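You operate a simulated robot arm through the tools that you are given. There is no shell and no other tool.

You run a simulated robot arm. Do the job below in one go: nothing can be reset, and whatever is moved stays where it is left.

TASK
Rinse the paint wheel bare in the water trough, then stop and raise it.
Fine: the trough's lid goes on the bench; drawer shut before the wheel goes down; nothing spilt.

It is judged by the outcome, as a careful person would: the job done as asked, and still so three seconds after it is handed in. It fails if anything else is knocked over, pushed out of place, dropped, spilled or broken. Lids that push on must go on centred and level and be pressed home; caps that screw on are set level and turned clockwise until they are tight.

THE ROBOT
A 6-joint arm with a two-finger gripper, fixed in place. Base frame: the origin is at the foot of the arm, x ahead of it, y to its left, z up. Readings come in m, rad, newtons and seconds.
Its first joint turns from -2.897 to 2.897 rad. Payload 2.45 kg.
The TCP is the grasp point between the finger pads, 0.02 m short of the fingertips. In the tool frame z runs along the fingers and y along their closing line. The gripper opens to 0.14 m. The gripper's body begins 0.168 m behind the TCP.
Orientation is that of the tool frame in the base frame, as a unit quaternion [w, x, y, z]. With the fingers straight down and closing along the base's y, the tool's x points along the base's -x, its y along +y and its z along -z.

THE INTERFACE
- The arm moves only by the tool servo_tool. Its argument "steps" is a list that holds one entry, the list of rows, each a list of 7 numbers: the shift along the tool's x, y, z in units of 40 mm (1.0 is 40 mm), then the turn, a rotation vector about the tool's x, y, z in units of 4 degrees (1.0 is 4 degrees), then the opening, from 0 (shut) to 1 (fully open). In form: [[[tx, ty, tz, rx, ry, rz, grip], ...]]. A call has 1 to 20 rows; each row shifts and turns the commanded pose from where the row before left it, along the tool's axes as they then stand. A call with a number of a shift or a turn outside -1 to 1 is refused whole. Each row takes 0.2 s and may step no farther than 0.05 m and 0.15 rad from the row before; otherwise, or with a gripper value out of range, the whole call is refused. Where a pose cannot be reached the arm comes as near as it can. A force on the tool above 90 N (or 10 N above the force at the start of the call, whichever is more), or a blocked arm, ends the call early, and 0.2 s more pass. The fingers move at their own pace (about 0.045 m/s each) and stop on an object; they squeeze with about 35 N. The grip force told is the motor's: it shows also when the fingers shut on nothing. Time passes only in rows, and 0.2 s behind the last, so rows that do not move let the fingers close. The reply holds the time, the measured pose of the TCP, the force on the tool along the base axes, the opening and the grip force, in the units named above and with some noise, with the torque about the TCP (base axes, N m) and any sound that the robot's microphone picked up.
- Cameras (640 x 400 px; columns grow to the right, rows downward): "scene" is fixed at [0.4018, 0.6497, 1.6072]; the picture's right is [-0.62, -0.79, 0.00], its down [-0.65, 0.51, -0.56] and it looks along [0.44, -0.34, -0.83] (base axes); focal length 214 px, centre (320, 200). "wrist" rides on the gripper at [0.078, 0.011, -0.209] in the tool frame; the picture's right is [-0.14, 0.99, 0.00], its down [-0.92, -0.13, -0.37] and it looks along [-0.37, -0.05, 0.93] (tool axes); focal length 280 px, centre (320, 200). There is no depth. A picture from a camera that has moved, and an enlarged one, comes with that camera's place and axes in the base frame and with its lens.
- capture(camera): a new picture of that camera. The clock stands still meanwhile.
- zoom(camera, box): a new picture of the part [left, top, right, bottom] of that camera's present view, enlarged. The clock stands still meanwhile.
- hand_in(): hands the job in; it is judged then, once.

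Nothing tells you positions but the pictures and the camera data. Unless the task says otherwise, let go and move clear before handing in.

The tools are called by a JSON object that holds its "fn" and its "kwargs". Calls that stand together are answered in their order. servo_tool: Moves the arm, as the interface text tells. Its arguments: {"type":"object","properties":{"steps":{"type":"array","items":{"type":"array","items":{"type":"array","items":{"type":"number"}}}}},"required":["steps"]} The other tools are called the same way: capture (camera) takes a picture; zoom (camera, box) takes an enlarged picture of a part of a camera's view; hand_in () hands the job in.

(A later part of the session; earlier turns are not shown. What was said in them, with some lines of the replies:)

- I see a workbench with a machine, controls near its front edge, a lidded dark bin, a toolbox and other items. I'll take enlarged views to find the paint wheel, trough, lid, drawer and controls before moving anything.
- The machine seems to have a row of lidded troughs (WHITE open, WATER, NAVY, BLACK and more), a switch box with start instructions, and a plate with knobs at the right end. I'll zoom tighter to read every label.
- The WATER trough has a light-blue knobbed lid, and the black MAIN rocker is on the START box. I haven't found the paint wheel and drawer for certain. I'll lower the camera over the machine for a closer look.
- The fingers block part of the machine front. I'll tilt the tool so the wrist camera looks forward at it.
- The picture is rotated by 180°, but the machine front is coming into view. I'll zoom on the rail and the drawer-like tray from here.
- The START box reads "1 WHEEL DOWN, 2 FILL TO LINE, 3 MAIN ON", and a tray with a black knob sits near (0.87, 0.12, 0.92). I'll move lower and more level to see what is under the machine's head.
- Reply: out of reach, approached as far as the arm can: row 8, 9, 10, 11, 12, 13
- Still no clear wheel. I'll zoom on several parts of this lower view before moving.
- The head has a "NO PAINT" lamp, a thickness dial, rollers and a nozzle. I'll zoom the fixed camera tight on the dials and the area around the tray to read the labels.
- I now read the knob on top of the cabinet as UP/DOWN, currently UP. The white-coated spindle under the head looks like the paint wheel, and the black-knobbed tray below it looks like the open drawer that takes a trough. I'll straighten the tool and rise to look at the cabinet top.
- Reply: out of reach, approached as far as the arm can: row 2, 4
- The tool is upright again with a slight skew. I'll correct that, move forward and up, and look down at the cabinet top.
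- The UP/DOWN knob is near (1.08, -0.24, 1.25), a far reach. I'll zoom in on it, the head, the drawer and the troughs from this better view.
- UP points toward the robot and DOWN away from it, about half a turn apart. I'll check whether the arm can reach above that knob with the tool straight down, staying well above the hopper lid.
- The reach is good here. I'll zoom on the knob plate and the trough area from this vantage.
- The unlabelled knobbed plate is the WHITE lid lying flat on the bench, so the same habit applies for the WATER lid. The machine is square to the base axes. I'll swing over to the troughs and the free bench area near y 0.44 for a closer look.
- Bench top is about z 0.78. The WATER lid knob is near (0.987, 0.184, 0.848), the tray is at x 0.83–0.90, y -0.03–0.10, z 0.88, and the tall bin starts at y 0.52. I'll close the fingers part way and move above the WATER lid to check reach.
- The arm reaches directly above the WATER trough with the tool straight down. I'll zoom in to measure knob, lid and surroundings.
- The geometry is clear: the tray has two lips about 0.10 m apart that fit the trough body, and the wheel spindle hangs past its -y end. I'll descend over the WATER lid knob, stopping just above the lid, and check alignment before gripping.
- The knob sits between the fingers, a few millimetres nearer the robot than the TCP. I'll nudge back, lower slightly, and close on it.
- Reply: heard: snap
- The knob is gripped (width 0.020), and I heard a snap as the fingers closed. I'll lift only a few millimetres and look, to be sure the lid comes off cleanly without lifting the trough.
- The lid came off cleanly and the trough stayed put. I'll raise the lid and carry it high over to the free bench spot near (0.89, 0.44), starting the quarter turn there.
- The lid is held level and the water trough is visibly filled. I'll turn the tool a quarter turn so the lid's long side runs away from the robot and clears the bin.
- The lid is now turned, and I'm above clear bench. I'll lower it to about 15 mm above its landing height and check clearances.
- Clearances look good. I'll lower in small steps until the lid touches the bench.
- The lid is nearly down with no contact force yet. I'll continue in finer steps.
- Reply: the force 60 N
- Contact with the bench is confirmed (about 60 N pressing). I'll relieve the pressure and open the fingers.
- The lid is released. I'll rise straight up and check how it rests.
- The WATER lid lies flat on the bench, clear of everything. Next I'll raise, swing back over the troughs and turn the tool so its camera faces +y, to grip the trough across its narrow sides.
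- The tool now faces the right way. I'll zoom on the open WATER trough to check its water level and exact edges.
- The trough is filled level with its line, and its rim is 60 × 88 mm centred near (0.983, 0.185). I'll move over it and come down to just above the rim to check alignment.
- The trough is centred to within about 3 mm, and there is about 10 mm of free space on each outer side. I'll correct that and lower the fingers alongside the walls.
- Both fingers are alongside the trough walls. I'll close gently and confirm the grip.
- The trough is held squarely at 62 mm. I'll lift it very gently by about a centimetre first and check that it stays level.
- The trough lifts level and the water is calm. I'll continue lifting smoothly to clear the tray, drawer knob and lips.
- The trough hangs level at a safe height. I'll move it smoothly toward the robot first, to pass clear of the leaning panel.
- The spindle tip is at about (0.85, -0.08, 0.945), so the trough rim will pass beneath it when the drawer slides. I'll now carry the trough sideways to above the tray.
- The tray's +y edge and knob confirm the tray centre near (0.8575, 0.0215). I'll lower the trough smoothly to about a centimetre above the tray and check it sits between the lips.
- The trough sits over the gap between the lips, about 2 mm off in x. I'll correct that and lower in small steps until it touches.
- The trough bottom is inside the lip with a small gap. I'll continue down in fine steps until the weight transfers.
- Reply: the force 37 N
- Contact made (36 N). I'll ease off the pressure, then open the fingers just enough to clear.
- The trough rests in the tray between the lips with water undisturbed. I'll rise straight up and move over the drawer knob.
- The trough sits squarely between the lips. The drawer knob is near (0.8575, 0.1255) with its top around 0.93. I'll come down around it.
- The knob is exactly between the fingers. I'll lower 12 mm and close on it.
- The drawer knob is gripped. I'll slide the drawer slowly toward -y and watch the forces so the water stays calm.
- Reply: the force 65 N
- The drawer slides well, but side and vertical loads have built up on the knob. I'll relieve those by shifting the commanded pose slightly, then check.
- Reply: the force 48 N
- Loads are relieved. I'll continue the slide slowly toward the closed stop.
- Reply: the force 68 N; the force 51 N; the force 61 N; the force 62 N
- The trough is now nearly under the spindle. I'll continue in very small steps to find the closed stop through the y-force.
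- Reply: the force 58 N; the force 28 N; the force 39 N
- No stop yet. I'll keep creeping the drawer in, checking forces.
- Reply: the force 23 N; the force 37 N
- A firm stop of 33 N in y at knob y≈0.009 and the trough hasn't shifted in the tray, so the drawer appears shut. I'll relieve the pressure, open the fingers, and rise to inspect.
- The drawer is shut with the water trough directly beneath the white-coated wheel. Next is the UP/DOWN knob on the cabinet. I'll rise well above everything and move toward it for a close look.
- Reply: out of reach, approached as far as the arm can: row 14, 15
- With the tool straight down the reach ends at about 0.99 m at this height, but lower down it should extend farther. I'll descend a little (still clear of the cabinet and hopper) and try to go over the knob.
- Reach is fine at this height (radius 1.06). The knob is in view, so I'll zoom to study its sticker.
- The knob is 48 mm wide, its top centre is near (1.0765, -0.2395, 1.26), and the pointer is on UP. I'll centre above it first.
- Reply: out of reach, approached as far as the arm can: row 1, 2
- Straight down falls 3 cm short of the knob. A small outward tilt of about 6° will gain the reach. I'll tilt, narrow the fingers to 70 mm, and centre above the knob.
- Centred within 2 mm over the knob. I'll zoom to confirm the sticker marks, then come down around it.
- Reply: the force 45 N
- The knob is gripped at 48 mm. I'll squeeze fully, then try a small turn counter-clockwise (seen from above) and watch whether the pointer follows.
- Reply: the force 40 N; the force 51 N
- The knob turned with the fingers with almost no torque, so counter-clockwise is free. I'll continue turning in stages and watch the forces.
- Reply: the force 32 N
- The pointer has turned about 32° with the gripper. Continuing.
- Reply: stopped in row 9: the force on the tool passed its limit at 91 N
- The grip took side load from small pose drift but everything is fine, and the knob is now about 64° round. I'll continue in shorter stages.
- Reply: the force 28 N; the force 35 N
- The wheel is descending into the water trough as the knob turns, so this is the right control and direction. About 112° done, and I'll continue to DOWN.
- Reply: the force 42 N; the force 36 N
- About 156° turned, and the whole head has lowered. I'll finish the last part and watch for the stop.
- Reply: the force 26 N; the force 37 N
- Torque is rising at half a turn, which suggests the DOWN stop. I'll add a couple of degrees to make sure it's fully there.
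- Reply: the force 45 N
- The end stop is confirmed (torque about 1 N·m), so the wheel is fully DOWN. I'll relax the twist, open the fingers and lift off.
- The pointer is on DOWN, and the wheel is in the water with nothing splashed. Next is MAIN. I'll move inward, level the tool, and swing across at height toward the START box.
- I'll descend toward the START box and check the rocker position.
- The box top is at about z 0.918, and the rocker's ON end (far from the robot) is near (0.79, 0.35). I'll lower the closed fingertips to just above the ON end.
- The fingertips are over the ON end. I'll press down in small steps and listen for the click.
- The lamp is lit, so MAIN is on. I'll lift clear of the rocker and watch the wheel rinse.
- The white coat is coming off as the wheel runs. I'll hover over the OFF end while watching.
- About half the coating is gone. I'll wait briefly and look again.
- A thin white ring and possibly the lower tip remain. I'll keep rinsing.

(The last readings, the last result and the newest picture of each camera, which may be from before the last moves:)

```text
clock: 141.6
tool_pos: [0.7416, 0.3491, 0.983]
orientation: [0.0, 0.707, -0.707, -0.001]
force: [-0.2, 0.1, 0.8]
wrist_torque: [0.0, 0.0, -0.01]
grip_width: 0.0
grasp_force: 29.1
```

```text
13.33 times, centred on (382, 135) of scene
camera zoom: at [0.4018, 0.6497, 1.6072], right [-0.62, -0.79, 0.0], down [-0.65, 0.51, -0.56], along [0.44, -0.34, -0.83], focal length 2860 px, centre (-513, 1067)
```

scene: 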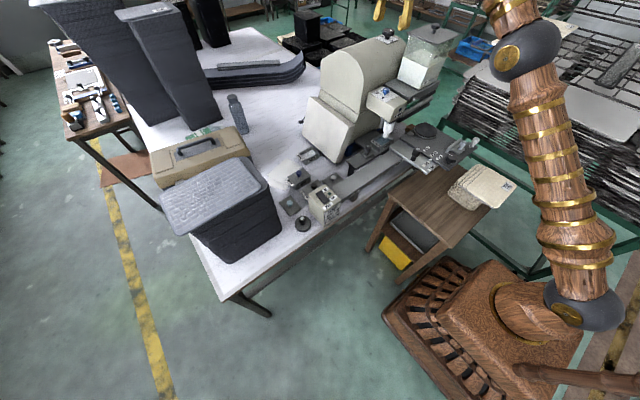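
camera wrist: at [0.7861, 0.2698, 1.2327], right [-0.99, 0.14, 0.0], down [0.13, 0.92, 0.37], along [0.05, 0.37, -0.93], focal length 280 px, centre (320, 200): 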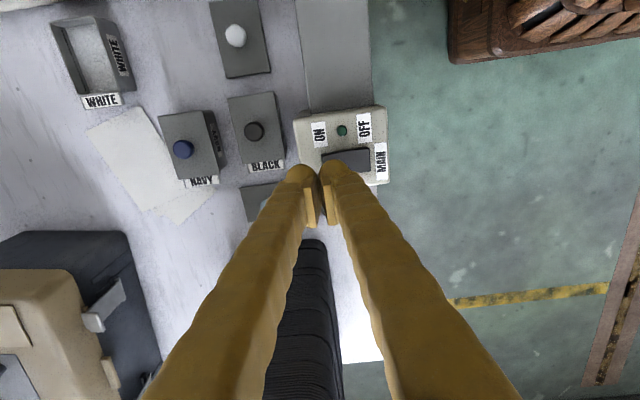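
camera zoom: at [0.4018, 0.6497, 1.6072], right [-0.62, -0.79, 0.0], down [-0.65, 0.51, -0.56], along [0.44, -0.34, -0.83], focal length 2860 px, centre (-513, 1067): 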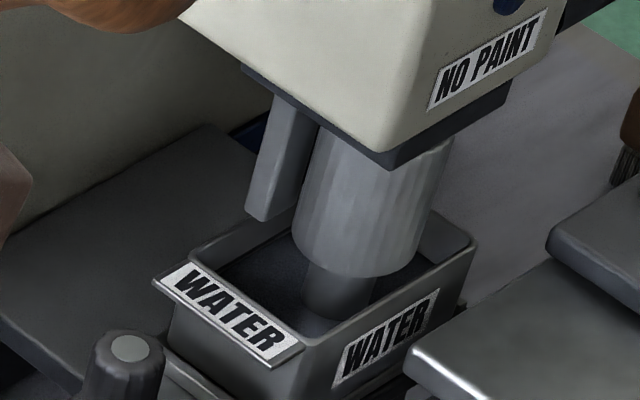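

The wheel is now bare metal all over. I'll press the OFF end now, which gives it another second or so of rinsing.

{"fn": "servo_tool", "kwargs": {"steps": [[[0, 0, 0.35, 0, 0, 0, 0], [0, 0, 0.3, 0, 0, 0, 0], [0, 0, 0.08, 0, 0, 0, 0], [0, 0, 0.05, 0, 0, 0, 0], [0, 0, 0, 0, 0, 0, 0]]]}}

{"fn": "zoom", "kwargs": {"camera": "scene", "box": [295, 165, 350, 215]}}

{"fn": "zoom", "kwargs": {"camera": "scene", "box": [365, 120, 400, 150]}}

```text
clock: 142.8
tool_pos: [0.7432, 0.3484, 0.9535]
orientation: [0.001, 0.707, -0.707, 0.0]
force: [-0.2, 0.6, -0.6]
wrist_torque: [-0.02, 0.01, -0.01]
grip_width: 0.0
grasp_force: 29.6
```

```text
8.00 times, centred on (322, 190) of scene
camera zoom: at [0.4018, 0.6497, 1.6072], right [-0.62, -0.79, 0.0], down [-0.65, 0.51, -0.56], along [0.44, -0.34, -0.83], focal length 1716 px, centre (300, 280)
```

zoom: 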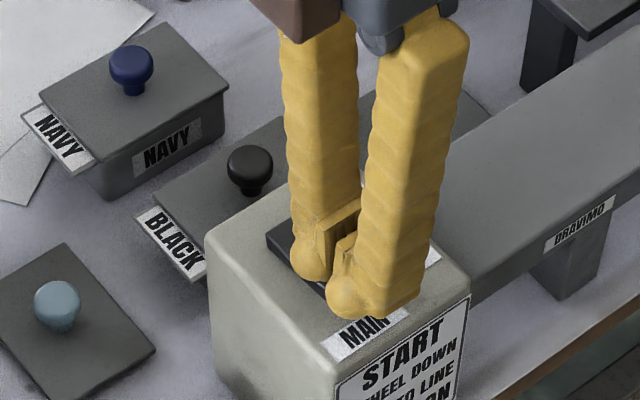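

```text
13.33 times, centred on (382, 135) of scene
camera zoom: at [0.4018, 0.6497, 1.6072], right [-0.62, -0.79, 0.0], down [-0.65, 0.51, -0.56], along [0.44, -0.34, -0.83], focal length 2860 px, centre (-513, 1067)
```

zoom: 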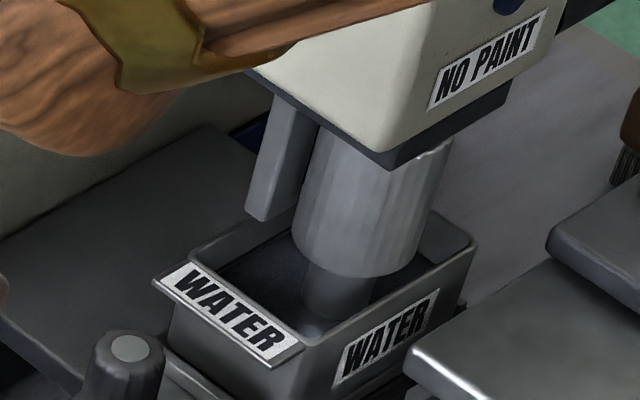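

{"fn": "servo_tool", "kwargs": {"steps": [[[0, 0, 0.05, 0, 0, 0, 0], [0, 0, 0.05, 0, 0, 0, 0], [0, 0, 0.04, 0, 0, 0, 0], [0, 0, 0, 0, 0, 0, 0]]]}}

{"fn": "servo_tool", "kwargs": {"steps": [[[0, 0, 0.04, 0, 0, 0, 0], [0, 0, 0.04, 0, 0, 0, 0], [0, 0, 0, 0, 0, 0, 0]]]}}

{"fn": "capture", "kwargs": {"camera": "wrist"}}

{"fn": "zoom", "kwargs": {"camera": "scene", "box": [295, 165, 350, 215]}}

```text
clock: 143.8
tool_pos: [0.7436, 0.3492, 0.9481]
orientation: [0.001, 0.707, -0.707, 0.0]
force: [0.3, 0.1, 0.3]
wrist_torque: [-0.01, 0.02, 0.0]
grip_width: 0.0002
grasp_force: 29.1
```

```text
clock: 144.6
tool_pos: [0.7439, 0.3475, 0.9463]
orientation: [0.0, 0.707, -0.707, -0.001]
force: [0.6, -1.9, 23.9]
wrist_torque: [-0.09, -0.27, -0.02]
grip_width: 0.0
grasp_force: 29.6
```

```text
taken
camera wrist: at [0.7338, 0.2707, 1.1557], right [-0.99, 0.14, 0.0], down [0.13, 0.92, 0.37], along [0.05, 0.37, -0.93], focal length 280 px, centre (320, 200)
```

wrist: 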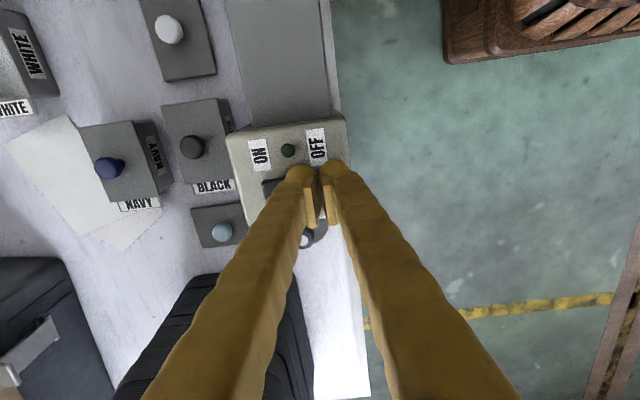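

```text
8.00 times, centred on (322, 190) of scene
camera zoom: at [0.4018, 0.6497, 1.6072], right [-0.62, -0.79, 0.0], down [-0.65, 0.51, -0.56], along [0.44, -0.34, -0.83], focal length 1716 px, centre (300, 280)
```

zoom: 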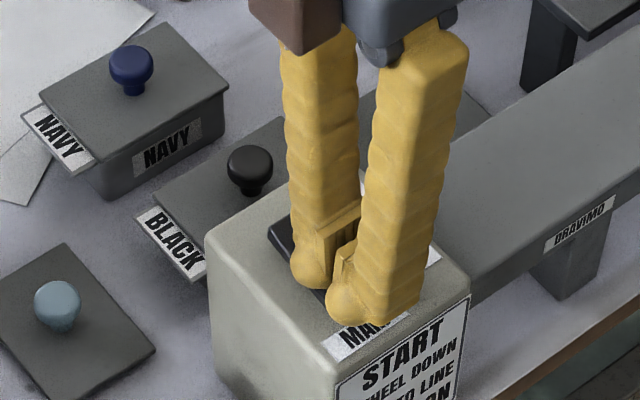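

The lamp has gone dark, so MAIN is off. I'll lift clear and verify the switch and the wheel.

{"fn": "servo_tool", "kwargs": {"steps": [[[0, 0, -0.3, 0, 0, 0, 0], [0, 0, -0.9, 0, 0, 0, 0], [0, 0, -1, 0, 0, 0, 0], [0, 0, -1, 0, 0, 0, 0], [0, 0, -1, 0, 0, 0, 0], [0, 0, -1, 0, 0, 0, 0], [0, 0, -1, 0, 0, 0, 0], [0, 0, -1, 0, 0, 0, 0], [0, 0, -1, 0, 0, 0, 0], [0, 0, -1, 0, 0, 0, 0], [0, 0, -0.6, 0, 0, 0, 0], [0, 0, 0, 0, 0, 0, 0]]]}}

{"fn": "zoom", "kwargs": {"camera": "scene", "box": [295, 165, 350, 215]}}

{"fn": "zoom", "kwargs": {"camera": "scene", "box": [365, 120, 400, 150]}}

{"fn": "capture", "kwargs": {"camera": "scene"}}

```text
clock: 147.2
tool_pos: [0.7457, 0.3476, 1.3355]
orientation: [0.001, 0.707, -0.707, -0.001]
force: [0.5, 0.0, 0.0]
wrist_torque: [0.01, 0.0, -0.01]
grip_width: 0.0
grasp_force: 29.5
```

```text
8.00 times, centred on (322, 190) of scene
camera zoom: at [0.4018, 0.6497, 1.6072], right [-0.62, -0.79, 0.0], down [-0.65, 0.51, -0.56], along [0.44, -0.34, -0.83], focal length 1716 px, centre (300, 280)
```

zoom: 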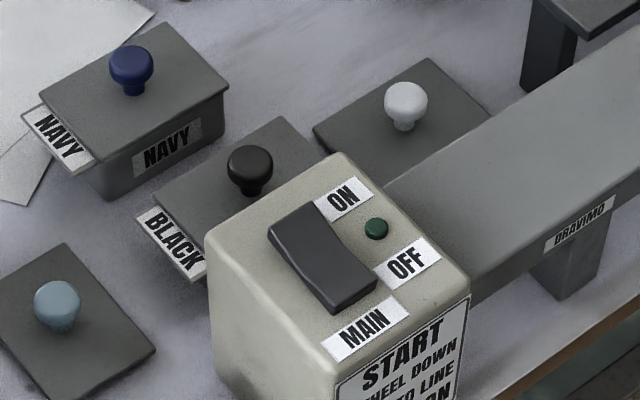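

```text
13.33 times, centred on (382, 135) of scene
camera zoom: at [0.4018, 0.6497, 1.6072], right [-0.62, -0.79, 0.0], down [-0.65, 0.51, -0.56], along [0.44, -0.34, -0.83], focal length 2860 px, centre (-513, 1067)
```

zoom: 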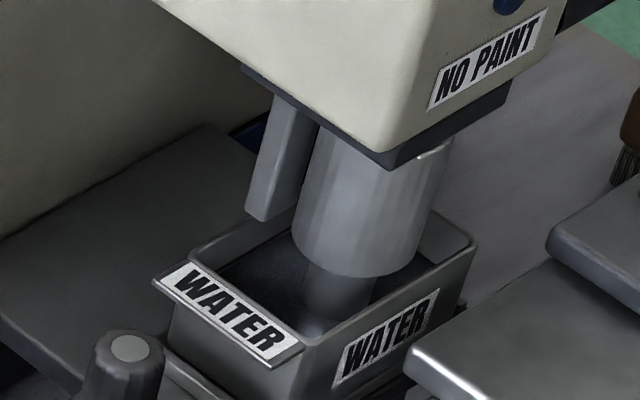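

```text
taken
```

scene: 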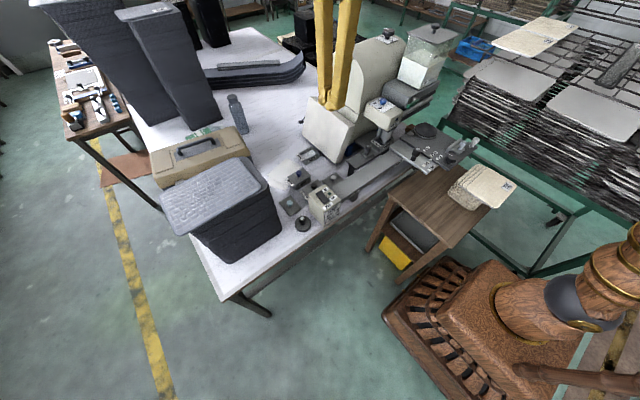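

MAIN is off and the wheel looks bare. Now I'll go back to the UP/DOWN knob to raise it, retracing the same high path.

{"fn": "servo_tool", "kwargs": {"steps": [[[0.93, -0.427, -0.073, 0, 0, 0, 0.1], [0.93, -0.427, -0.073, 0, 0, 0, 0.2], [0.93, -0.427, -0.073, 0, 0, 0, 0.3], [0.93, -0.427, -0.073, 0, 0, 0, 0.4], [0.93, -0.427, -0.073, 0, 0, 0, 0.5], [0.93, -0.427, -0.073, 0, 0, 0, 0.5], [0.93, -0.427, -0.073, 0, 0, 0, 0.5], [0.93, -0.427, -0.073, 0, 0, 0, 0.5], [0.93, -0.427, -0.073, 0, 0, 0, 0.5], [0.93, -0.427, -0.073, 0, 0, 0, 0.5], [0.93, -0.427, -0.073, 0, 0, 0, 0.5], [0.93, -0.427, -0.073, 0, 0, 0, 0.5], [0.93, -0.427, -0.073, 0, 0, 0, 0.5], [0, 0, 0, 0.73, 0.16, 0, 0.5], [0, 0, 0, 0.73, 0.16, 0, 0.5], [0, 0, 0, 0, 0, 0, 0.5]]]}}

{"fn": "capture", "kwargs": {"camera": "wrist"}}

```text
clock: 150.6
tool_pos: [0.9657, -0.135, 1.3725]
orientation: [-0.028, 0.707, -0.706, 0.044]
force: [0.3, -0.2, 0.2]
wrist_torque: [-0.01, -0.01, -0.04]
grip_width: 0.07
grasp_force: 0.0
```

```text
taken
camera wrist: at [0.9349, -0.2087, 1.5816], right [-0.99, 0.14, -0.1], down [0.09, 0.93, 0.36], along [0.14, 0.35, -0.93], focal length 280 px, centre (320, 200)
```

wrist: 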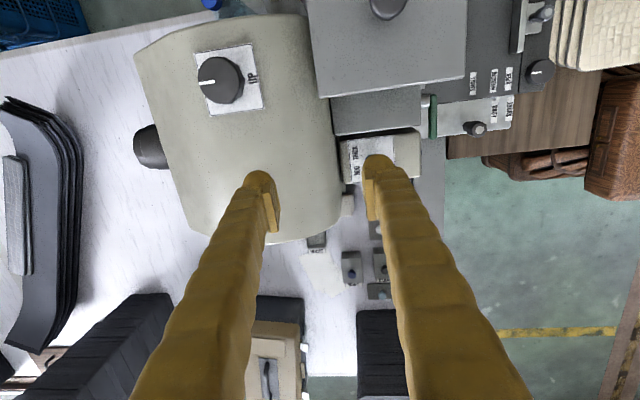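

Tilt and height are as before and the knob still points to DOWN. I'll move over the knob.

{"fn": "servo_tool", "kwargs": {"steps": [[[0.51, -0.5, 0.43, 0, 0, 0, 0.5], [0.51, -0.5, 0.43, 0, 0, 0, 0.5], [0.51, -0.5, 0.43, 0, 0, 0, 0.5], [0.51, -0.5, 0.43, 0, 0, 0, 0.5], [0.51, -0.5, 0.38, 0, 0, 0, 0.5], [0, 0, 0, 0, 0, 0, 0.5]]]}}

{"fn": "capture", "kwargs": {"camera": "wrist"}}

{"fn": "zoom", "kwargs": {"camera": "scene", "box": [365, 10, 415, 50]}}

```text
clock: 152.0
tool_pos: [1.0734, -0.238, 1.3025]
orientation: [-0.027, 0.707, -0.706, 0.043]
force: [0.5, -0.1, -0.3]
wrist_torque: [0.05, -0.01, -0.01]
grip_width: 0.0697
grasp_force: 0.0
```

```text
taken
camera wrist: at [1.0427, -0.3112, 1.5118], right [-0.99, 0.14, -0.1], down [0.09, 0.93, 0.36], along [0.14, 0.35, -0.93], focal length 280 px, centre (320, 200)
```

wrist: 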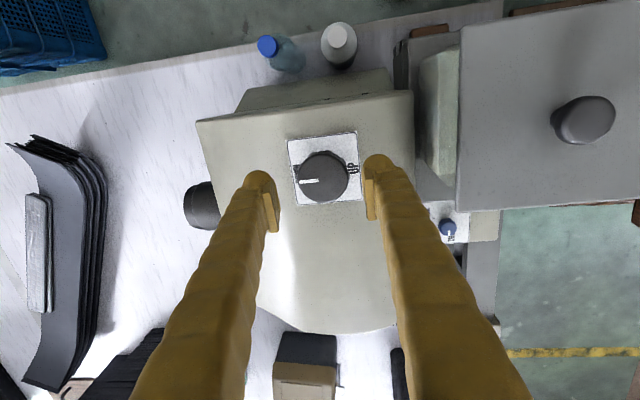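

```text
10.00 times, centred on (390, 30) of scene
camera zoom: at [0.4018, 0.6497, 1.6072], right [-0.62, -0.79, 0.0], down [-0.65, 0.51, -0.56], along [0.44, -0.34, -0.83], focal length 2145 px, centre (-380, 1900)
```

zoom: 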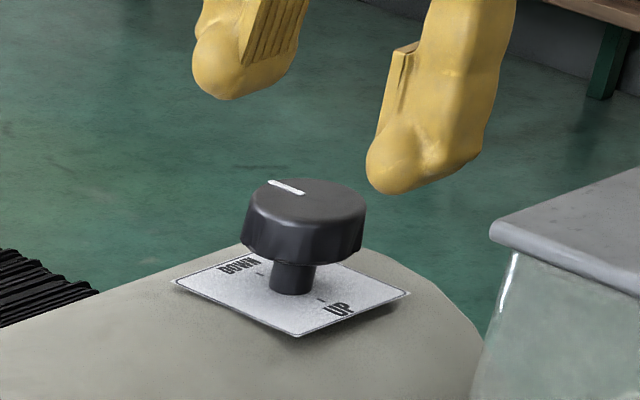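

{"fn": "servo_tool", "kwargs": {"steps": [[[0.01, 0.04, 0.5, 0, 0, 0, 0.5], [0.01, 0.04, 0.4, 0, 0, 0, 0.5], [0, 0, 0.17, 0, 0, 0, 0.5], [0, 0, 0, 0, 0, 0, 0.5]]]}}

{"fn": "zoom", "kwargs": {"camera": "wrist", "box": [240, 110, 400, 230]}}

{"fn": "zoom", "kwargs": {"camera": "scene", "box": [365, 10, 415, 50]}}

```text
clock: 153.0
tool_pos: [1.0747, -0.2409, 1.2595]
orientation: [-0.028, 0.707, -0.706, 0.043]
force: [-0.4, 0.0, -0.1]
wrist_torque: [0.01, -0.01, 0.04]
grip_width: 0.0701
grasp_force: 0.1
```

```text
3.33 times, centred on (320, 170) of wrist
camera zoom: at [1.0443, -0.3138, 1.4685], right [-0.99, 0.14, -0.1], down [0.09, 0.93, 0.36], along [0.14, 0.35, -0.93], focal length 935 px, centre (320, 300)
```

zoom: 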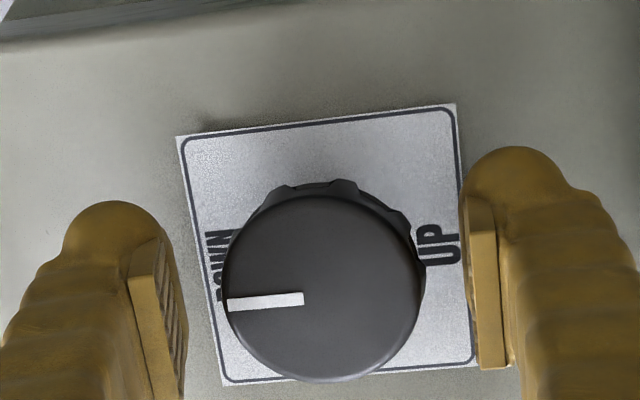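

```text
10.00 times, centred on (390, 30) of scene
camera zoom: at [0.4018, 0.6497, 1.6072], right [-0.62, -0.79, 0.0], down [-0.65, 0.51, -0.56], along [0.44, -0.34, -0.83], focal length 2145 px, centre (-380, 1900)
```

zoom: 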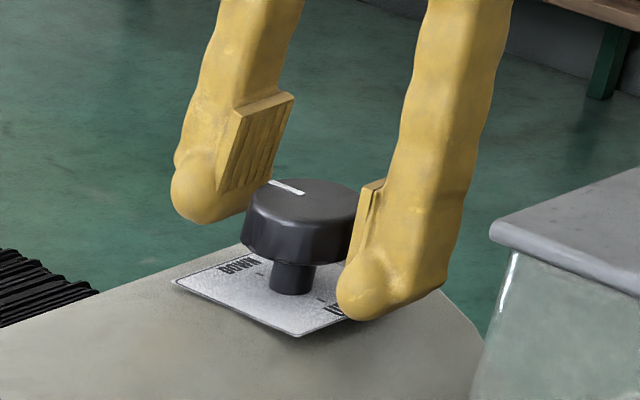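

The fingers straddle the knob evenly. I'll close and begin turning back toward UP (clockwise from above).

{"fn": "servo_tool", "kwargs": {"steps": [[[0, 0, 0, 0, 0, 0, 0.4], [0, 0, 0, 0, 0, 0, 0.3], [0, 0, 0, 0, 0, 0, 0.1], [0, 0, 0, 0, 0, 0, 0], [0, 0, 0, 0, 0, 0, 0]]]}}

{"fn": "servo_tool", "kwargs": {"steps": [[[0, 0, 0, 0, 0, 0.6, 0], [0, 0, 0, 0, 0, 1, 0], [0, 0, 0, 0, 0, 1, 0], [0, 0, 0, 0, 0, 1, 0], [0, 0, 0, 0, 0, 1, 0], [0, 0, 0, 0, 0, 1, 0], [0, 0, 0, 0, 0, 0, 0]]]}}

{"fn": "zoom", "kwargs": {"camera": "wrist", "box": [240, 110, 400, 230]}}

```text
clock: 154.2
tool_pos: [1.0751, -0.2416, 1.2573]
orientation: [-0.027, 0.706, -0.706, 0.042]
force: [-27.8, 1.3, -30.4]
wrist_torque: [0.07, -1.16, -0.01]
grip_width: 0.0454
grasp_force: 45.4
```

```text
clock: 155.2
tool_pos: [1.0749, -0.2415, 1.2581]
orientation: [0.031, -0.612, 0.789, -0.037]
force: [-8.9, 3.1, -4.5]
wrist_torque: [-0.22, -0.96, 0.05]
grip_width: 0.0453
grasp_force: 44.6
stopped in row 5: the force on the tool passed its limit at 93 N (the readings are from after the stop); the commanded pose is now the measured one
```

```text
3.33 times, centred on (320, 170) of wrist
camera zoom: at [1.0259, -0.3089, 1.465], right [-0.92, 0.38, -0.1], down [0.32, 0.87, 0.38], along [0.23, 0.32, -0.92], focal length 935 px, centre (320, 300)
```

zoom: 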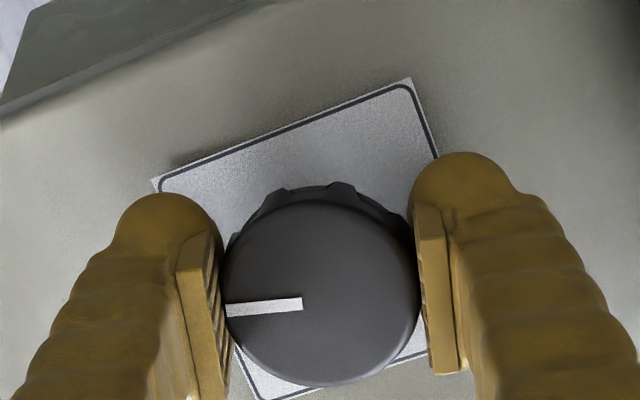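

The knob is following. I'll continue in short stages.

{"fn": "servo_tool", "kwargs": {"steps": [[[0, 0, 0, 0, 0, 1, 0], [0, 0, 0, 0, 0, 1, 0], [0, 0, 0, 0, 0, 1, 0], [0, 0, 0, 0, 0, 1, 0], [0, 0, 0, 0, 0, 1, 0], [0, 0, 0, 0, 0, 0, 0]]]}}

{"fn": "servo_tool", "kwargs": {"steps": [[[0, 0, 0, 0, 0, 1, 0], [0, 0, 0, 0, 0, 1, 0], [0, 0, 0, 0, 0, 1, 0], [0, 0, 0, 0, 0, 1, 0], [0, 0, 0, 0, 0, 1, 0], [0, 0, 0, 0, 0, 0, 0]]]}}

```text
clock: 156.6
tool_pos: [1.0735, -0.2408, 1.2577]
orientation: [0.035, -0.465, 0.884, -0.03]
force: [-60.9, 22.2, -32.4]
wrist_torque: [0.09, 0.14, 0.1]
grip_width: 0.0446
grasp_force: 44.8
```

```text
clock: 158.0
tool_pos: [1.0727, -0.2398, 1.255]
orientation: [0.039, -0.304, 0.951, -0.023]
force: [-8.3, 6.5, -0.2]
wrist_torque: [0.55, 0.36, 0.03]
grip_width: 0.0447
grasp_force: 45.0
stopped in row 6: the force on the tool passed its limit at 91 N (the readings are from after the stop); the commanded pose is now the measured one
```

{"fn": "servo_tool", "kwargs": {"steps": [[[0, 0, 0, 0, 0, 1, 0], [0, 0, 0, 0, 0, 1, 0], [0, 0, 0, 0, 0, 1, 0], [0, 0, 0, 0, 0, 1, 0], [0, 0, 0, 0, 0, 1, 0], [0, 0, 0, 0, 0, 0, 0]]]}}

{"fn": "servo_tool", "kwargs": {"steps": [[[0, 0, 0, 0, 0, 1, 0], [0, 0, 0, 0, 0, 1, 0], [0, 0, 0, 0, 0, 1, 0], [0, 0, 0, 0, 0, 1, 0], [0, 0, 0, 0, 0, 1, 0], [0, 0, 0, 0, 0, 0, 0]]]}}

{"fn": "zoom", "kwargs": {"camera": "wrist", "box": [240, 110, 400, 230]}}

{"fn": "zoom", "kwargs": {"camera": "scene", "box": [360, 110, 410, 155]}}

```text
clock: 159.4
tool_pos: [1.0731, -0.2386, 1.2533]
orientation: [0.042, -0.135, 0.99, -0.015]
force: [-32.3, 21.4, -24.4]
wrist_torque: [1.24, 0.54, 0.06]
grip_width: 0.0443
grasp_force: 45.1
```

```text
clock: 160.8
tool_pos: [1.0742, -0.2385, 1.254]
orientation: [0.044, 0.039, 0.998, -0.008]
force: [-38.1, 38.9, -56.8]
wrist_torque: [0.25, 0.28, 0.01]
grip_width: 0.0443
grasp_force: 45.0
```

```text
3.33 times, centred on (320, 170) of wrist
camera zoom: at [0.9803, -0.2181, 1.4562], right [0.21, 0.98, 0.0], down [0.87, -0.19, 0.45], along [0.44, -0.1, -0.89], focal length 935 px, centre (320, 300)
```

zoom: 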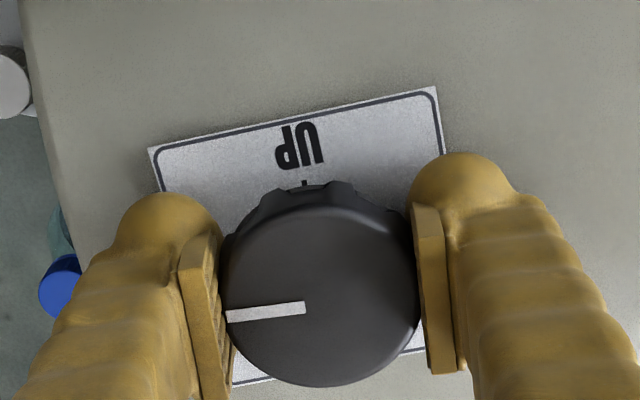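

```text
8.89 times, centred on (385, 132) of scene
camera zoom: at [0.4018, 0.6497, 1.6072], right [-0.62, -0.79, 0.0], down [-0.65, 0.51, -0.56], along [0.44, -0.34, -0.83], focal length 1906 px, centre (-258, 800)
```

zoom: 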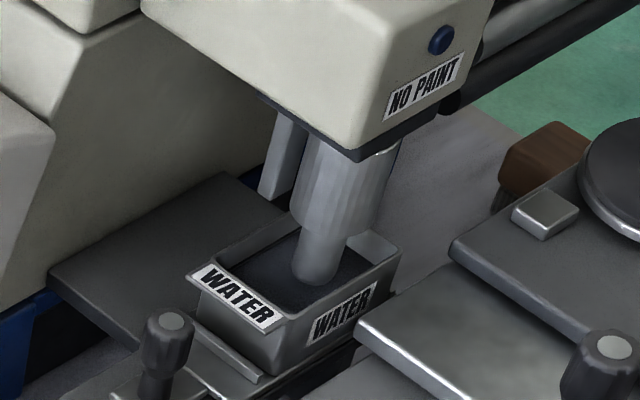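

Halfway, the wheel is rising and the tip is bare too. I'll continue, easing the side load.

{"fn": "servo_tool", "kwargs": {"steps": [[[0.03, 0.03, 0.04, 0, 0, 0.5, 0], [0, 0, 0, 0, 0, 1, 0], [0, 0, 0, 0, 0, 1, 0], [0, 0, 0, 0, 0, 1, 0], [0, 0, 0, 0, 0, 1, 0], [0, 0, 0, 0, 0, 0, 0]]]}}

{"fn": "servo_tool", "kwargs": {"steps": [[[0, 0, 0, 0, 0, 1, 0], [0, 0, 0, 0, 0, 1, 0], [0, 0, 0, 0, 0, 1, 0], [0, 0, 0, 0, 0, 1, 0], [0, 0, 0, 0, 0, 1, 0], [0, 0, 0, 0, 0, 0, 0]]]}}

{"fn": "servo_tool", "kwargs": {"steps": [[[0, 0, 0, 0, 0, 1, 0], [0, 0, 0, 0, 0, 1, 0], [0, 0, 0, 0, 0, 1, 0], [0, 0, 0, 0, 0, 1, 0], [0, 0, 0, 0, 0, 1, 0], [0, 0, 0, 0, 0, 0, 0]]]}}

{"fn": "zoom", "kwargs": {"camera": "wrist", "box": [240, 110, 400, 230]}}

```text
clock: 162.2
tool_pos: [1.0745, -0.2385, 1.2535]
orientation: [0.047, 0.194, 0.98, -0.001]
force: [52.2, 7.7, -22.1]
wrist_torque: [-0.7, -0.07, -0.01]
grip_width: 0.0443
grasp_force: 45.2
```

```text
clock: 163.6
tool_pos: [1.0726, -0.2383, 1.2547]
orientation: [0.044, 0.362, 0.931, 0.008]
force: [11.9, 12.8, -15.7]
wrist_torque: [-0.46, 0.66, 0.03]
grip_width: 0.0443
grasp_force: 45.3
```

```text
clock: 165.0
tool_pos: [1.0746, -0.2387, 1.2537]
orientation: [0.043, 0.517, 0.854, 0.016]
force: [27.2, 25.0, -20.8]
wrist_torque: [-0.28, 0.85, 0.06]
grip_width: 0.0443
grasp_force: 45.7
```

```text
3.33 times, centred on (320, 170) of wrist
camera zoom: at [1.0301, -0.1594, 1.4583], right [0.94, 0.34, 0.08], down [0.28, -0.87, 0.41], along [0.21, -0.36, -0.91], focal length 935 px, centre (320, 300)
```

zoom: 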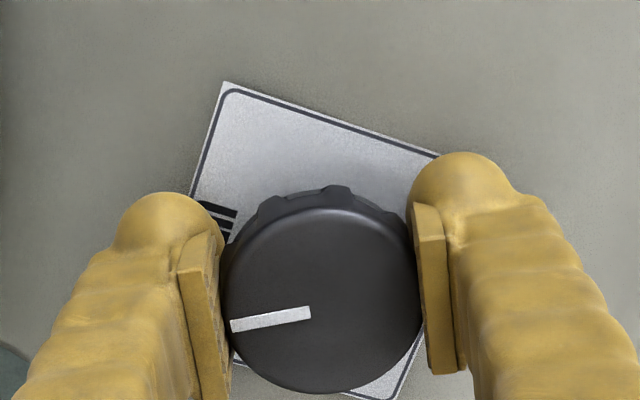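

About 152° turned back. I'll finish to the UP stop.

{"fn": "servo_tool", "kwargs": {"steps": [[[0, 0, 0, 0, 0, 1, 0], [0, 0, 0, 0, 0, 1, 0], [0, 0, 0, 0, 0, 1, 0], [0, 0, 0, 0, 0, 1, 0], [0, 0, 0, 0, 0, 1, 0], [0, 0, 0, 0, 0, 0, 0]]]}}

{"fn": "servo_tool", "kwargs": {"steps": [[[0, 0, 0, 0, 0, 0.7, 0], [0, 0, 0, 0, 0, 0.7, 0], [0, 0, 0, 0, 0, 0.6, 0], [0, 0, 0, 0, 0, 0, 0]]]}}

{"fn": "zoom", "kwargs": {"camera": "wrist", "box": [240, 110, 400, 230]}}

{"fn": "zoom", "kwargs": {"camera": "scene", "box": [360, 100, 410, 155]}}

```text
clock: 166.4
tool_pos: [1.0752, -0.2378, 1.2526]
orientation: [0.04, 0.658, 0.751, 0.022]
force: [67.1, 20.0, -17.4]
wrist_torque: [-0.06, 0.93, 0.04]
grip_width: 0.0447
grasp_force: 44.7
```

```text
clock: 167.4
tool_pos: [1.0745, -0.2385, 1.2536]
orientation: [0.039, 0.709, 0.703, 0.026]
force: [84.0, 13.0, -8.0]
wrist_torque: [0.09, 0.95, 0.06]
grip_width: 0.0452
grasp_force: 45.2
```

```text
3.33 times, centred on (320, 170) of wrist
camera zoom: at [1.0678, -0.1555, 1.4618], right [0.98, -0.14, 0.09], down [-0.17, -0.91, 0.37], along [0.03, -0.38, -0.92], focal length 935 px, centre (320, 300)
```

zoom: 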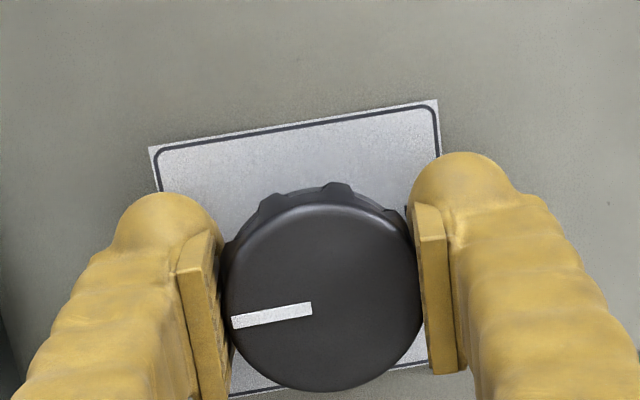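

```text
7.27 times, centred on (385, 128) of scene
camera zoom: at [0.4018, 0.6497, 1.6072], right [-0.62, -0.79, 0.0], down [-0.65, 0.51, -0.56], along [0.44, -0.34, -0.83], focal length 1560 px, centre (-153, 727)
```

zoom: 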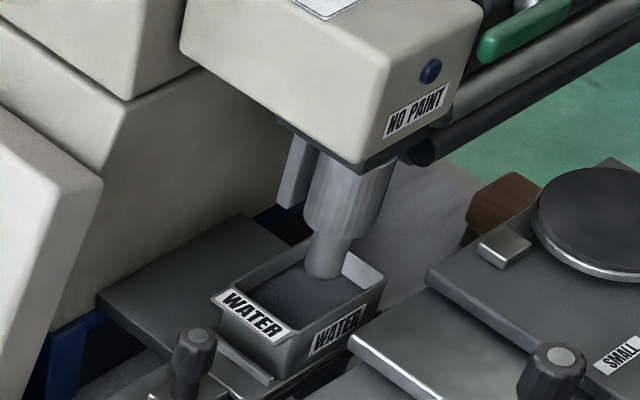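

The pointer is back at the same angle as at the start, and the head has risen. I'll relieve the side load and nudge a bit further to feel for the UP stop.

{"fn": "servo_tool", "kwargs": {"steps": [[[0, 0.07, 0, 0, 0, 0.25, 0], [0, 0, 0, 0, 0, 0.5, 0], [0, 0, 0, 0, 0, 0, 0]]]}}

{"fn": "zoom", "kwargs": {"camera": "wrist", "box": [240, 110, 400, 230]}}

```text
clock: 168.2
tool_pos: [1.0747, -0.2392, 1.2536]
orientation: [0.036, 0.727, 0.685, 0.025]
force: [-21.9, 17.3, -23.1]
wrist_torque: [0.08, 0.63, 0.55]
grip_width: 0.0445
grasp_force: 45.1
```

```text
3.33 times, centred on (320, 170) of wrist
camera zoom: at [1.0737, -0.1569, 1.4625], right [0.98, -0.2, 0.09], down [-0.22, -0.9, 0.37], along [0.01, -0.38, -0.93], focal length 935 px, centre (320, 300)
```

zoom: 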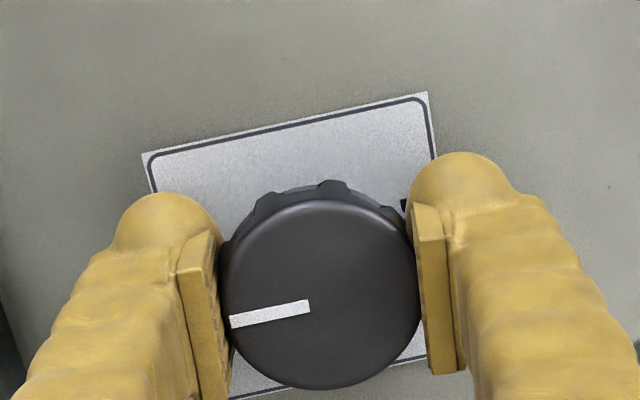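

Torque rose to 0.55 N·m, so the UP stop is reached. I'll relax the twist, open and lift off.

{"fn": "servo_tool", "kwargs": {"steps": [[[0, 0, 0, 0, 0, -0.35, 0], [0, 0, 0, 0, 0, 0, 0.15], [0, 0, 0, 0, 0, 0, 0.3], [0, 0, 0, 0, 0, 0, 0.42], [0, 0, 0, 0, 0, 0, 0.5], [0, 0, 0, 0, 0, 0, 0.5], [0, 0, -0.3, 0, 0, 0, 0.5], [0, 0, -0.5, 0, 0, 0, 0.5], [0, 0, -0.7, 0, 0, 0, 0.5], [0, 0, 0, 0, 0, 0, 0.5]]]}}

{"fn": "zoom", "kwargs": {"camera": "wrist", "box": [240, 110, 400, 230]}}

{"fn": "zoom", "kwargs": {"camera": "scene", "box": [365, 10, 415, 50]}}

{"fn": "zoom", "kwargs": {"camera": "scene", "box": [360, 100, 410, 155]}}

```text
clock: 170.4
tool_pos: [1.066, -0.2361, 1.3116]
orientation: [0.039, 0.719, 0.694, 0.026]
force: [0.7, -0.5, 0.0]
wrist_torque: [-0.04, 0.0, 0.02]
grip_width: 0.0698
grasp_force: 0.1
out of reach, approached as far as the arm can: row 9
```

```text
3.33 times, centred on (320, 170) of wrist
camera zoom: at [1.062, -0.1536, 1.5202], right [0.98, -0.17, 0.09], down [-0.19, -0.91, 0.37], along [0.02, -0.38, -0.92], focal length 935 px, centre (320, 300)
```

zoom: 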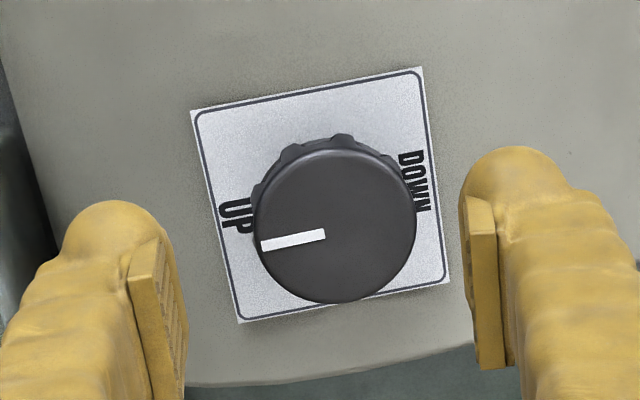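

```text
10.00 times, centred on (390, 30) of scene
camera zoom: at [0.4018, 0.6497, 1.6072], right [-0.62, -0.79, 0.0], down [-0.65, 0.51, -0.56], along [0.44, -0.34, -0.83], focal length 2145 px, centre (-380, 1900)
```

zoom: 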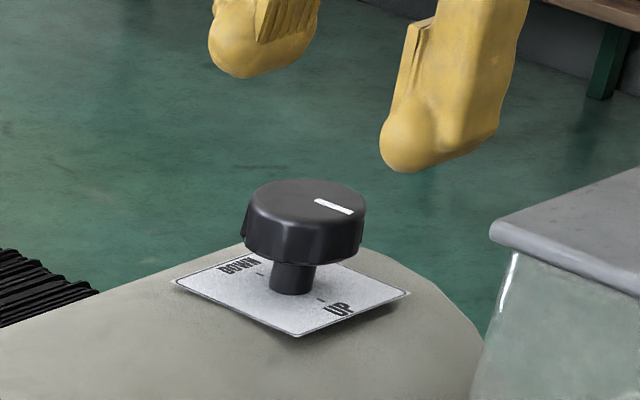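

```text
7.27 times, centred on (385, 128) of scene
camera zoom: at [0.4018, 0.6497, 1.6072], right [-0.62, -0.79, 0.0], down [-0.65, 0.51, -0.56], along [0.44, -0.34, -0.83], focal length 1560 px, centre (-153, 727)
```

zoom: 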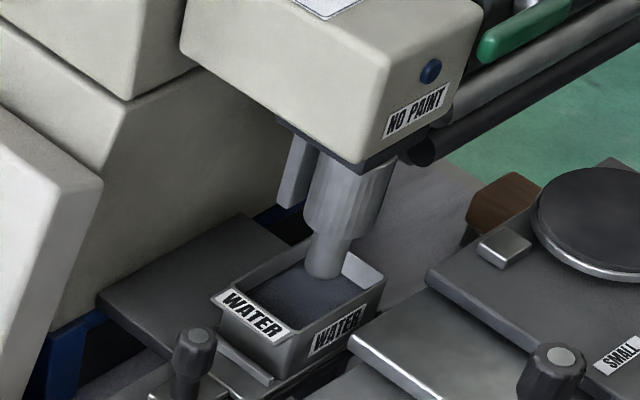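

The pointer reads UP, and the wheel is raised and bare metal. I'll move the arm back clear and level it, then check the whole scene.

{"fn": "servo_tool", "kwargs": {"steps": [[[0.75, -0.5, -0.3, 0, 0, 0, 0.5], [0.75, -0.5, -0.3, 0, 0, 0, 0.5], [0.75, -0.5, -0.3, 0, 0, 0, 0.5], [0.75, -0.5, -0.3, 0, 0, 0, 0.5], [0.75, -0.5, -0.3, 0, 0, 0, 0.5], [0.75, -0.5, -0.3, 0, 0, 0, 0.5], [0.75, -0.5, -0.3, 0, 0, 0, 0.5], [0, 0, 0, 0.73, 0.16, 0, 0.5], [0, 0, 0, 0.73, 0.16, 0, 0.5], [0.6, -0.75, 0, 0, 0, 0, 0.5], [0.6, -0.75, 0, 0, 0, 0, 0.5], [0.6, -0.75, 0, 0, 0, 0, 0.5], [0.6, -0.75, 0, 0, 0, 0, 0.5], [0.6, -0.75, 0, 0, 0, 0, 0.5], [0.6, -0.75, 0, 0, 0, 0, 0.5], [0.6, -0.75, 0, 0, 0, 0, 0.5], [0.6, -0.75, 0, 0, 0, 0, 0.5], [0, 0, 0, 0, 0, 0, 0.5]]]}}

{"fn": "capture", "kwargs": {"camera": "scene"}}

{"fn": "capture", "kwargs": {"camera": "wrist"}}

{"fn": "zoom", "kwargs": {"camera": "scene", "box": [360, 100, 420, 160]}}

{"fn": "zoom", "kwargs": {"camera": "scene", "box": [260, 120, 420, 240]}}

```text
clock: 174.2
tool_pos: [0.6918, 0.1795, 1.3805]
orientation: [-0.006, 0.72, 0.694, -0.003]
force: [0.7, 0.3, 0.4]
wrist_torque: [-0.01, 0.02, 0.01]
grip_width: 0.0701
grasp_force: 0.0
```

```text
taken
```

scene: 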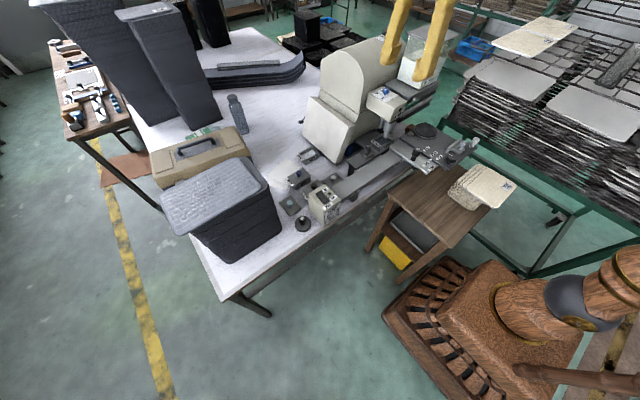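

```text
taken
camera wrist: at [0.7085, 0.257, 1.591], right [0.98, -0.17, -0.01], down [-0.16, -0.92, 0.36], along [-0.07, -0.36, -0.93], focal length 280 px, centre (320, 200)
```

wrist: 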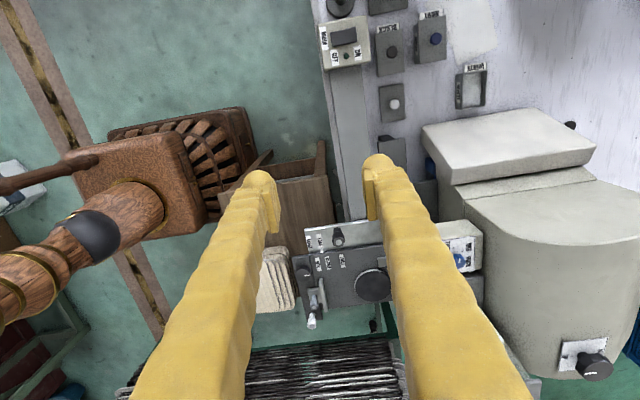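

```text
6.67 times, centred on (390, 130) of scene
camera zoom: at [0.4018, 0.6497, 1.6072], right [-0.62, -0.79, 0.0], down [-0.65, 0.51, -0.56], along [0.44, -0.34, -0.83], focal length 1430 px, centre (-147, 667)
```

zoom: 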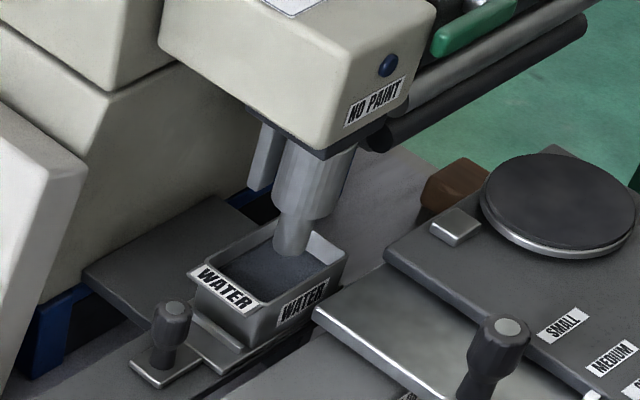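

```text
3.33 times, centred on (340, 180) of scene
camera zoom: at [0.4018, 0.6497, 1.6072], right [-0.62, -0.79, 0.0], down [-0.65, 0.51, -0.56], along [0.44, -0.34, -0.83], focal length 715 px, centre (253, 267)
```

zoom: 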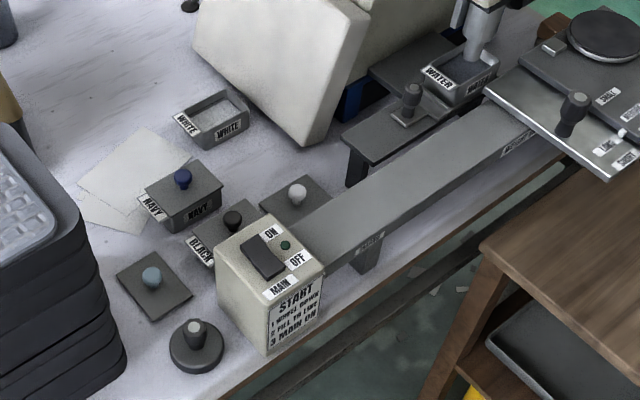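

Everything looks in order. One last close look at the wheel, drawer and switch before handing in.

{"fn": "zoom", "kwargs": {"camera": "scene", "box": [375, 115, 400, 145]}}

{"fn": "zoom", "kwargs": {"camera": "scene", "box": [305, 175, 345, 210]}}

{"fn": "zoom", "kwargs": {"camera": "scene", "box": [370, 15, 460, 90]}}

```text
13.33 times, centred on (388, 130) of scene
camera zoom: at [0.4018, 0.6497, 1.6072], right [-0.62, -0.79, 0.0], down [-0.65, 0.51, -0.56], along [0.44, -0.34, -0.83], focal length 2860 px, centre (-580, 1133)
```

zoom: 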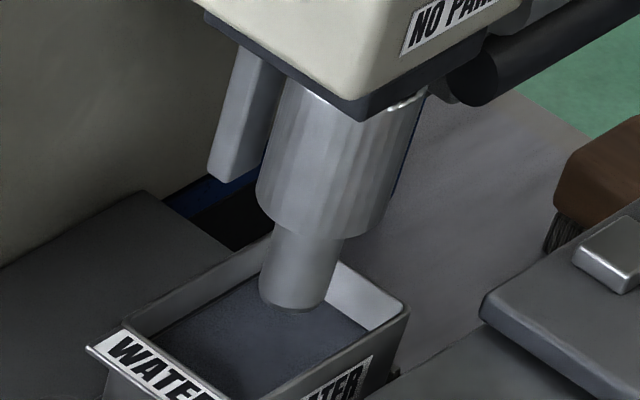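

```text
11.43 times, centred on (325, 192) of scene
camera zoom: at [0.4018, 0.6497, 1.6072], right [-0.62, -0.79, 0.0], down [-0.65, 0.51, -0.56], along [0.44, -0.34, -0.83], focal length 2451 px, centre (263, 286)
```

zoom: 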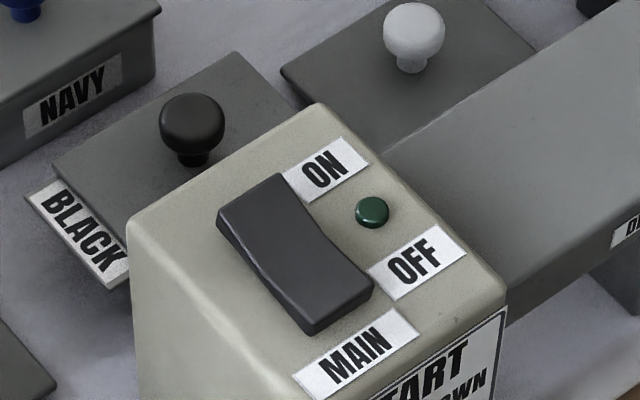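

```text
5.33 times, centred on (415, 52) of scene
camera zoom: at [0.4018, 0.6497, 1.6072], right [-0.62, -0.79, 0.0], down [-0.65, 0.51, -0.56], along [0.44, -0.34, -0.83], focal length 1144 px, centre (-187, 987)
```

zoom: 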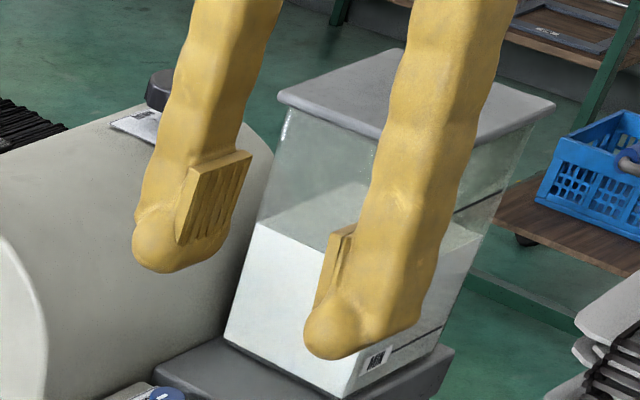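

The wheel is bare metal and raised, and the knob points to UP. MAIN is off with its lamp dark, the drawer is shut with the water trough in it, and the WATER lid is flat on the bench. Nothing is spilt or disturbed that I can see and the arm is clear, so I'm handing in.

{"fn": "hand_in", "kwargs": {}}

```text
The job is handed in.
```

The paint wheel is rinsed bare, stopped and raised, and the job is handed in. I don't have the judging result.

- **Wheel:** all the white paint is gone as far as the cameras show. MAIN is off with its lamp dark, and the UP/DOWN knob is back on UP.
- **Trough and drawer:** the water trough sits in the drawer. I shut the drawer before lowering the wheel. I left the trough there, since you didn't ask for it back.
- **Lid:** the WATER lid lies flat on the bench, clear of everything.
- **Spills and knocks:** I saw no water spilt, and nothing else was moved out of place.

While I was turning the UP/DOWN knob, the arm's force limit stopped it three times, just above 90 N. The knob still turned to both ends, and I saw no damage.
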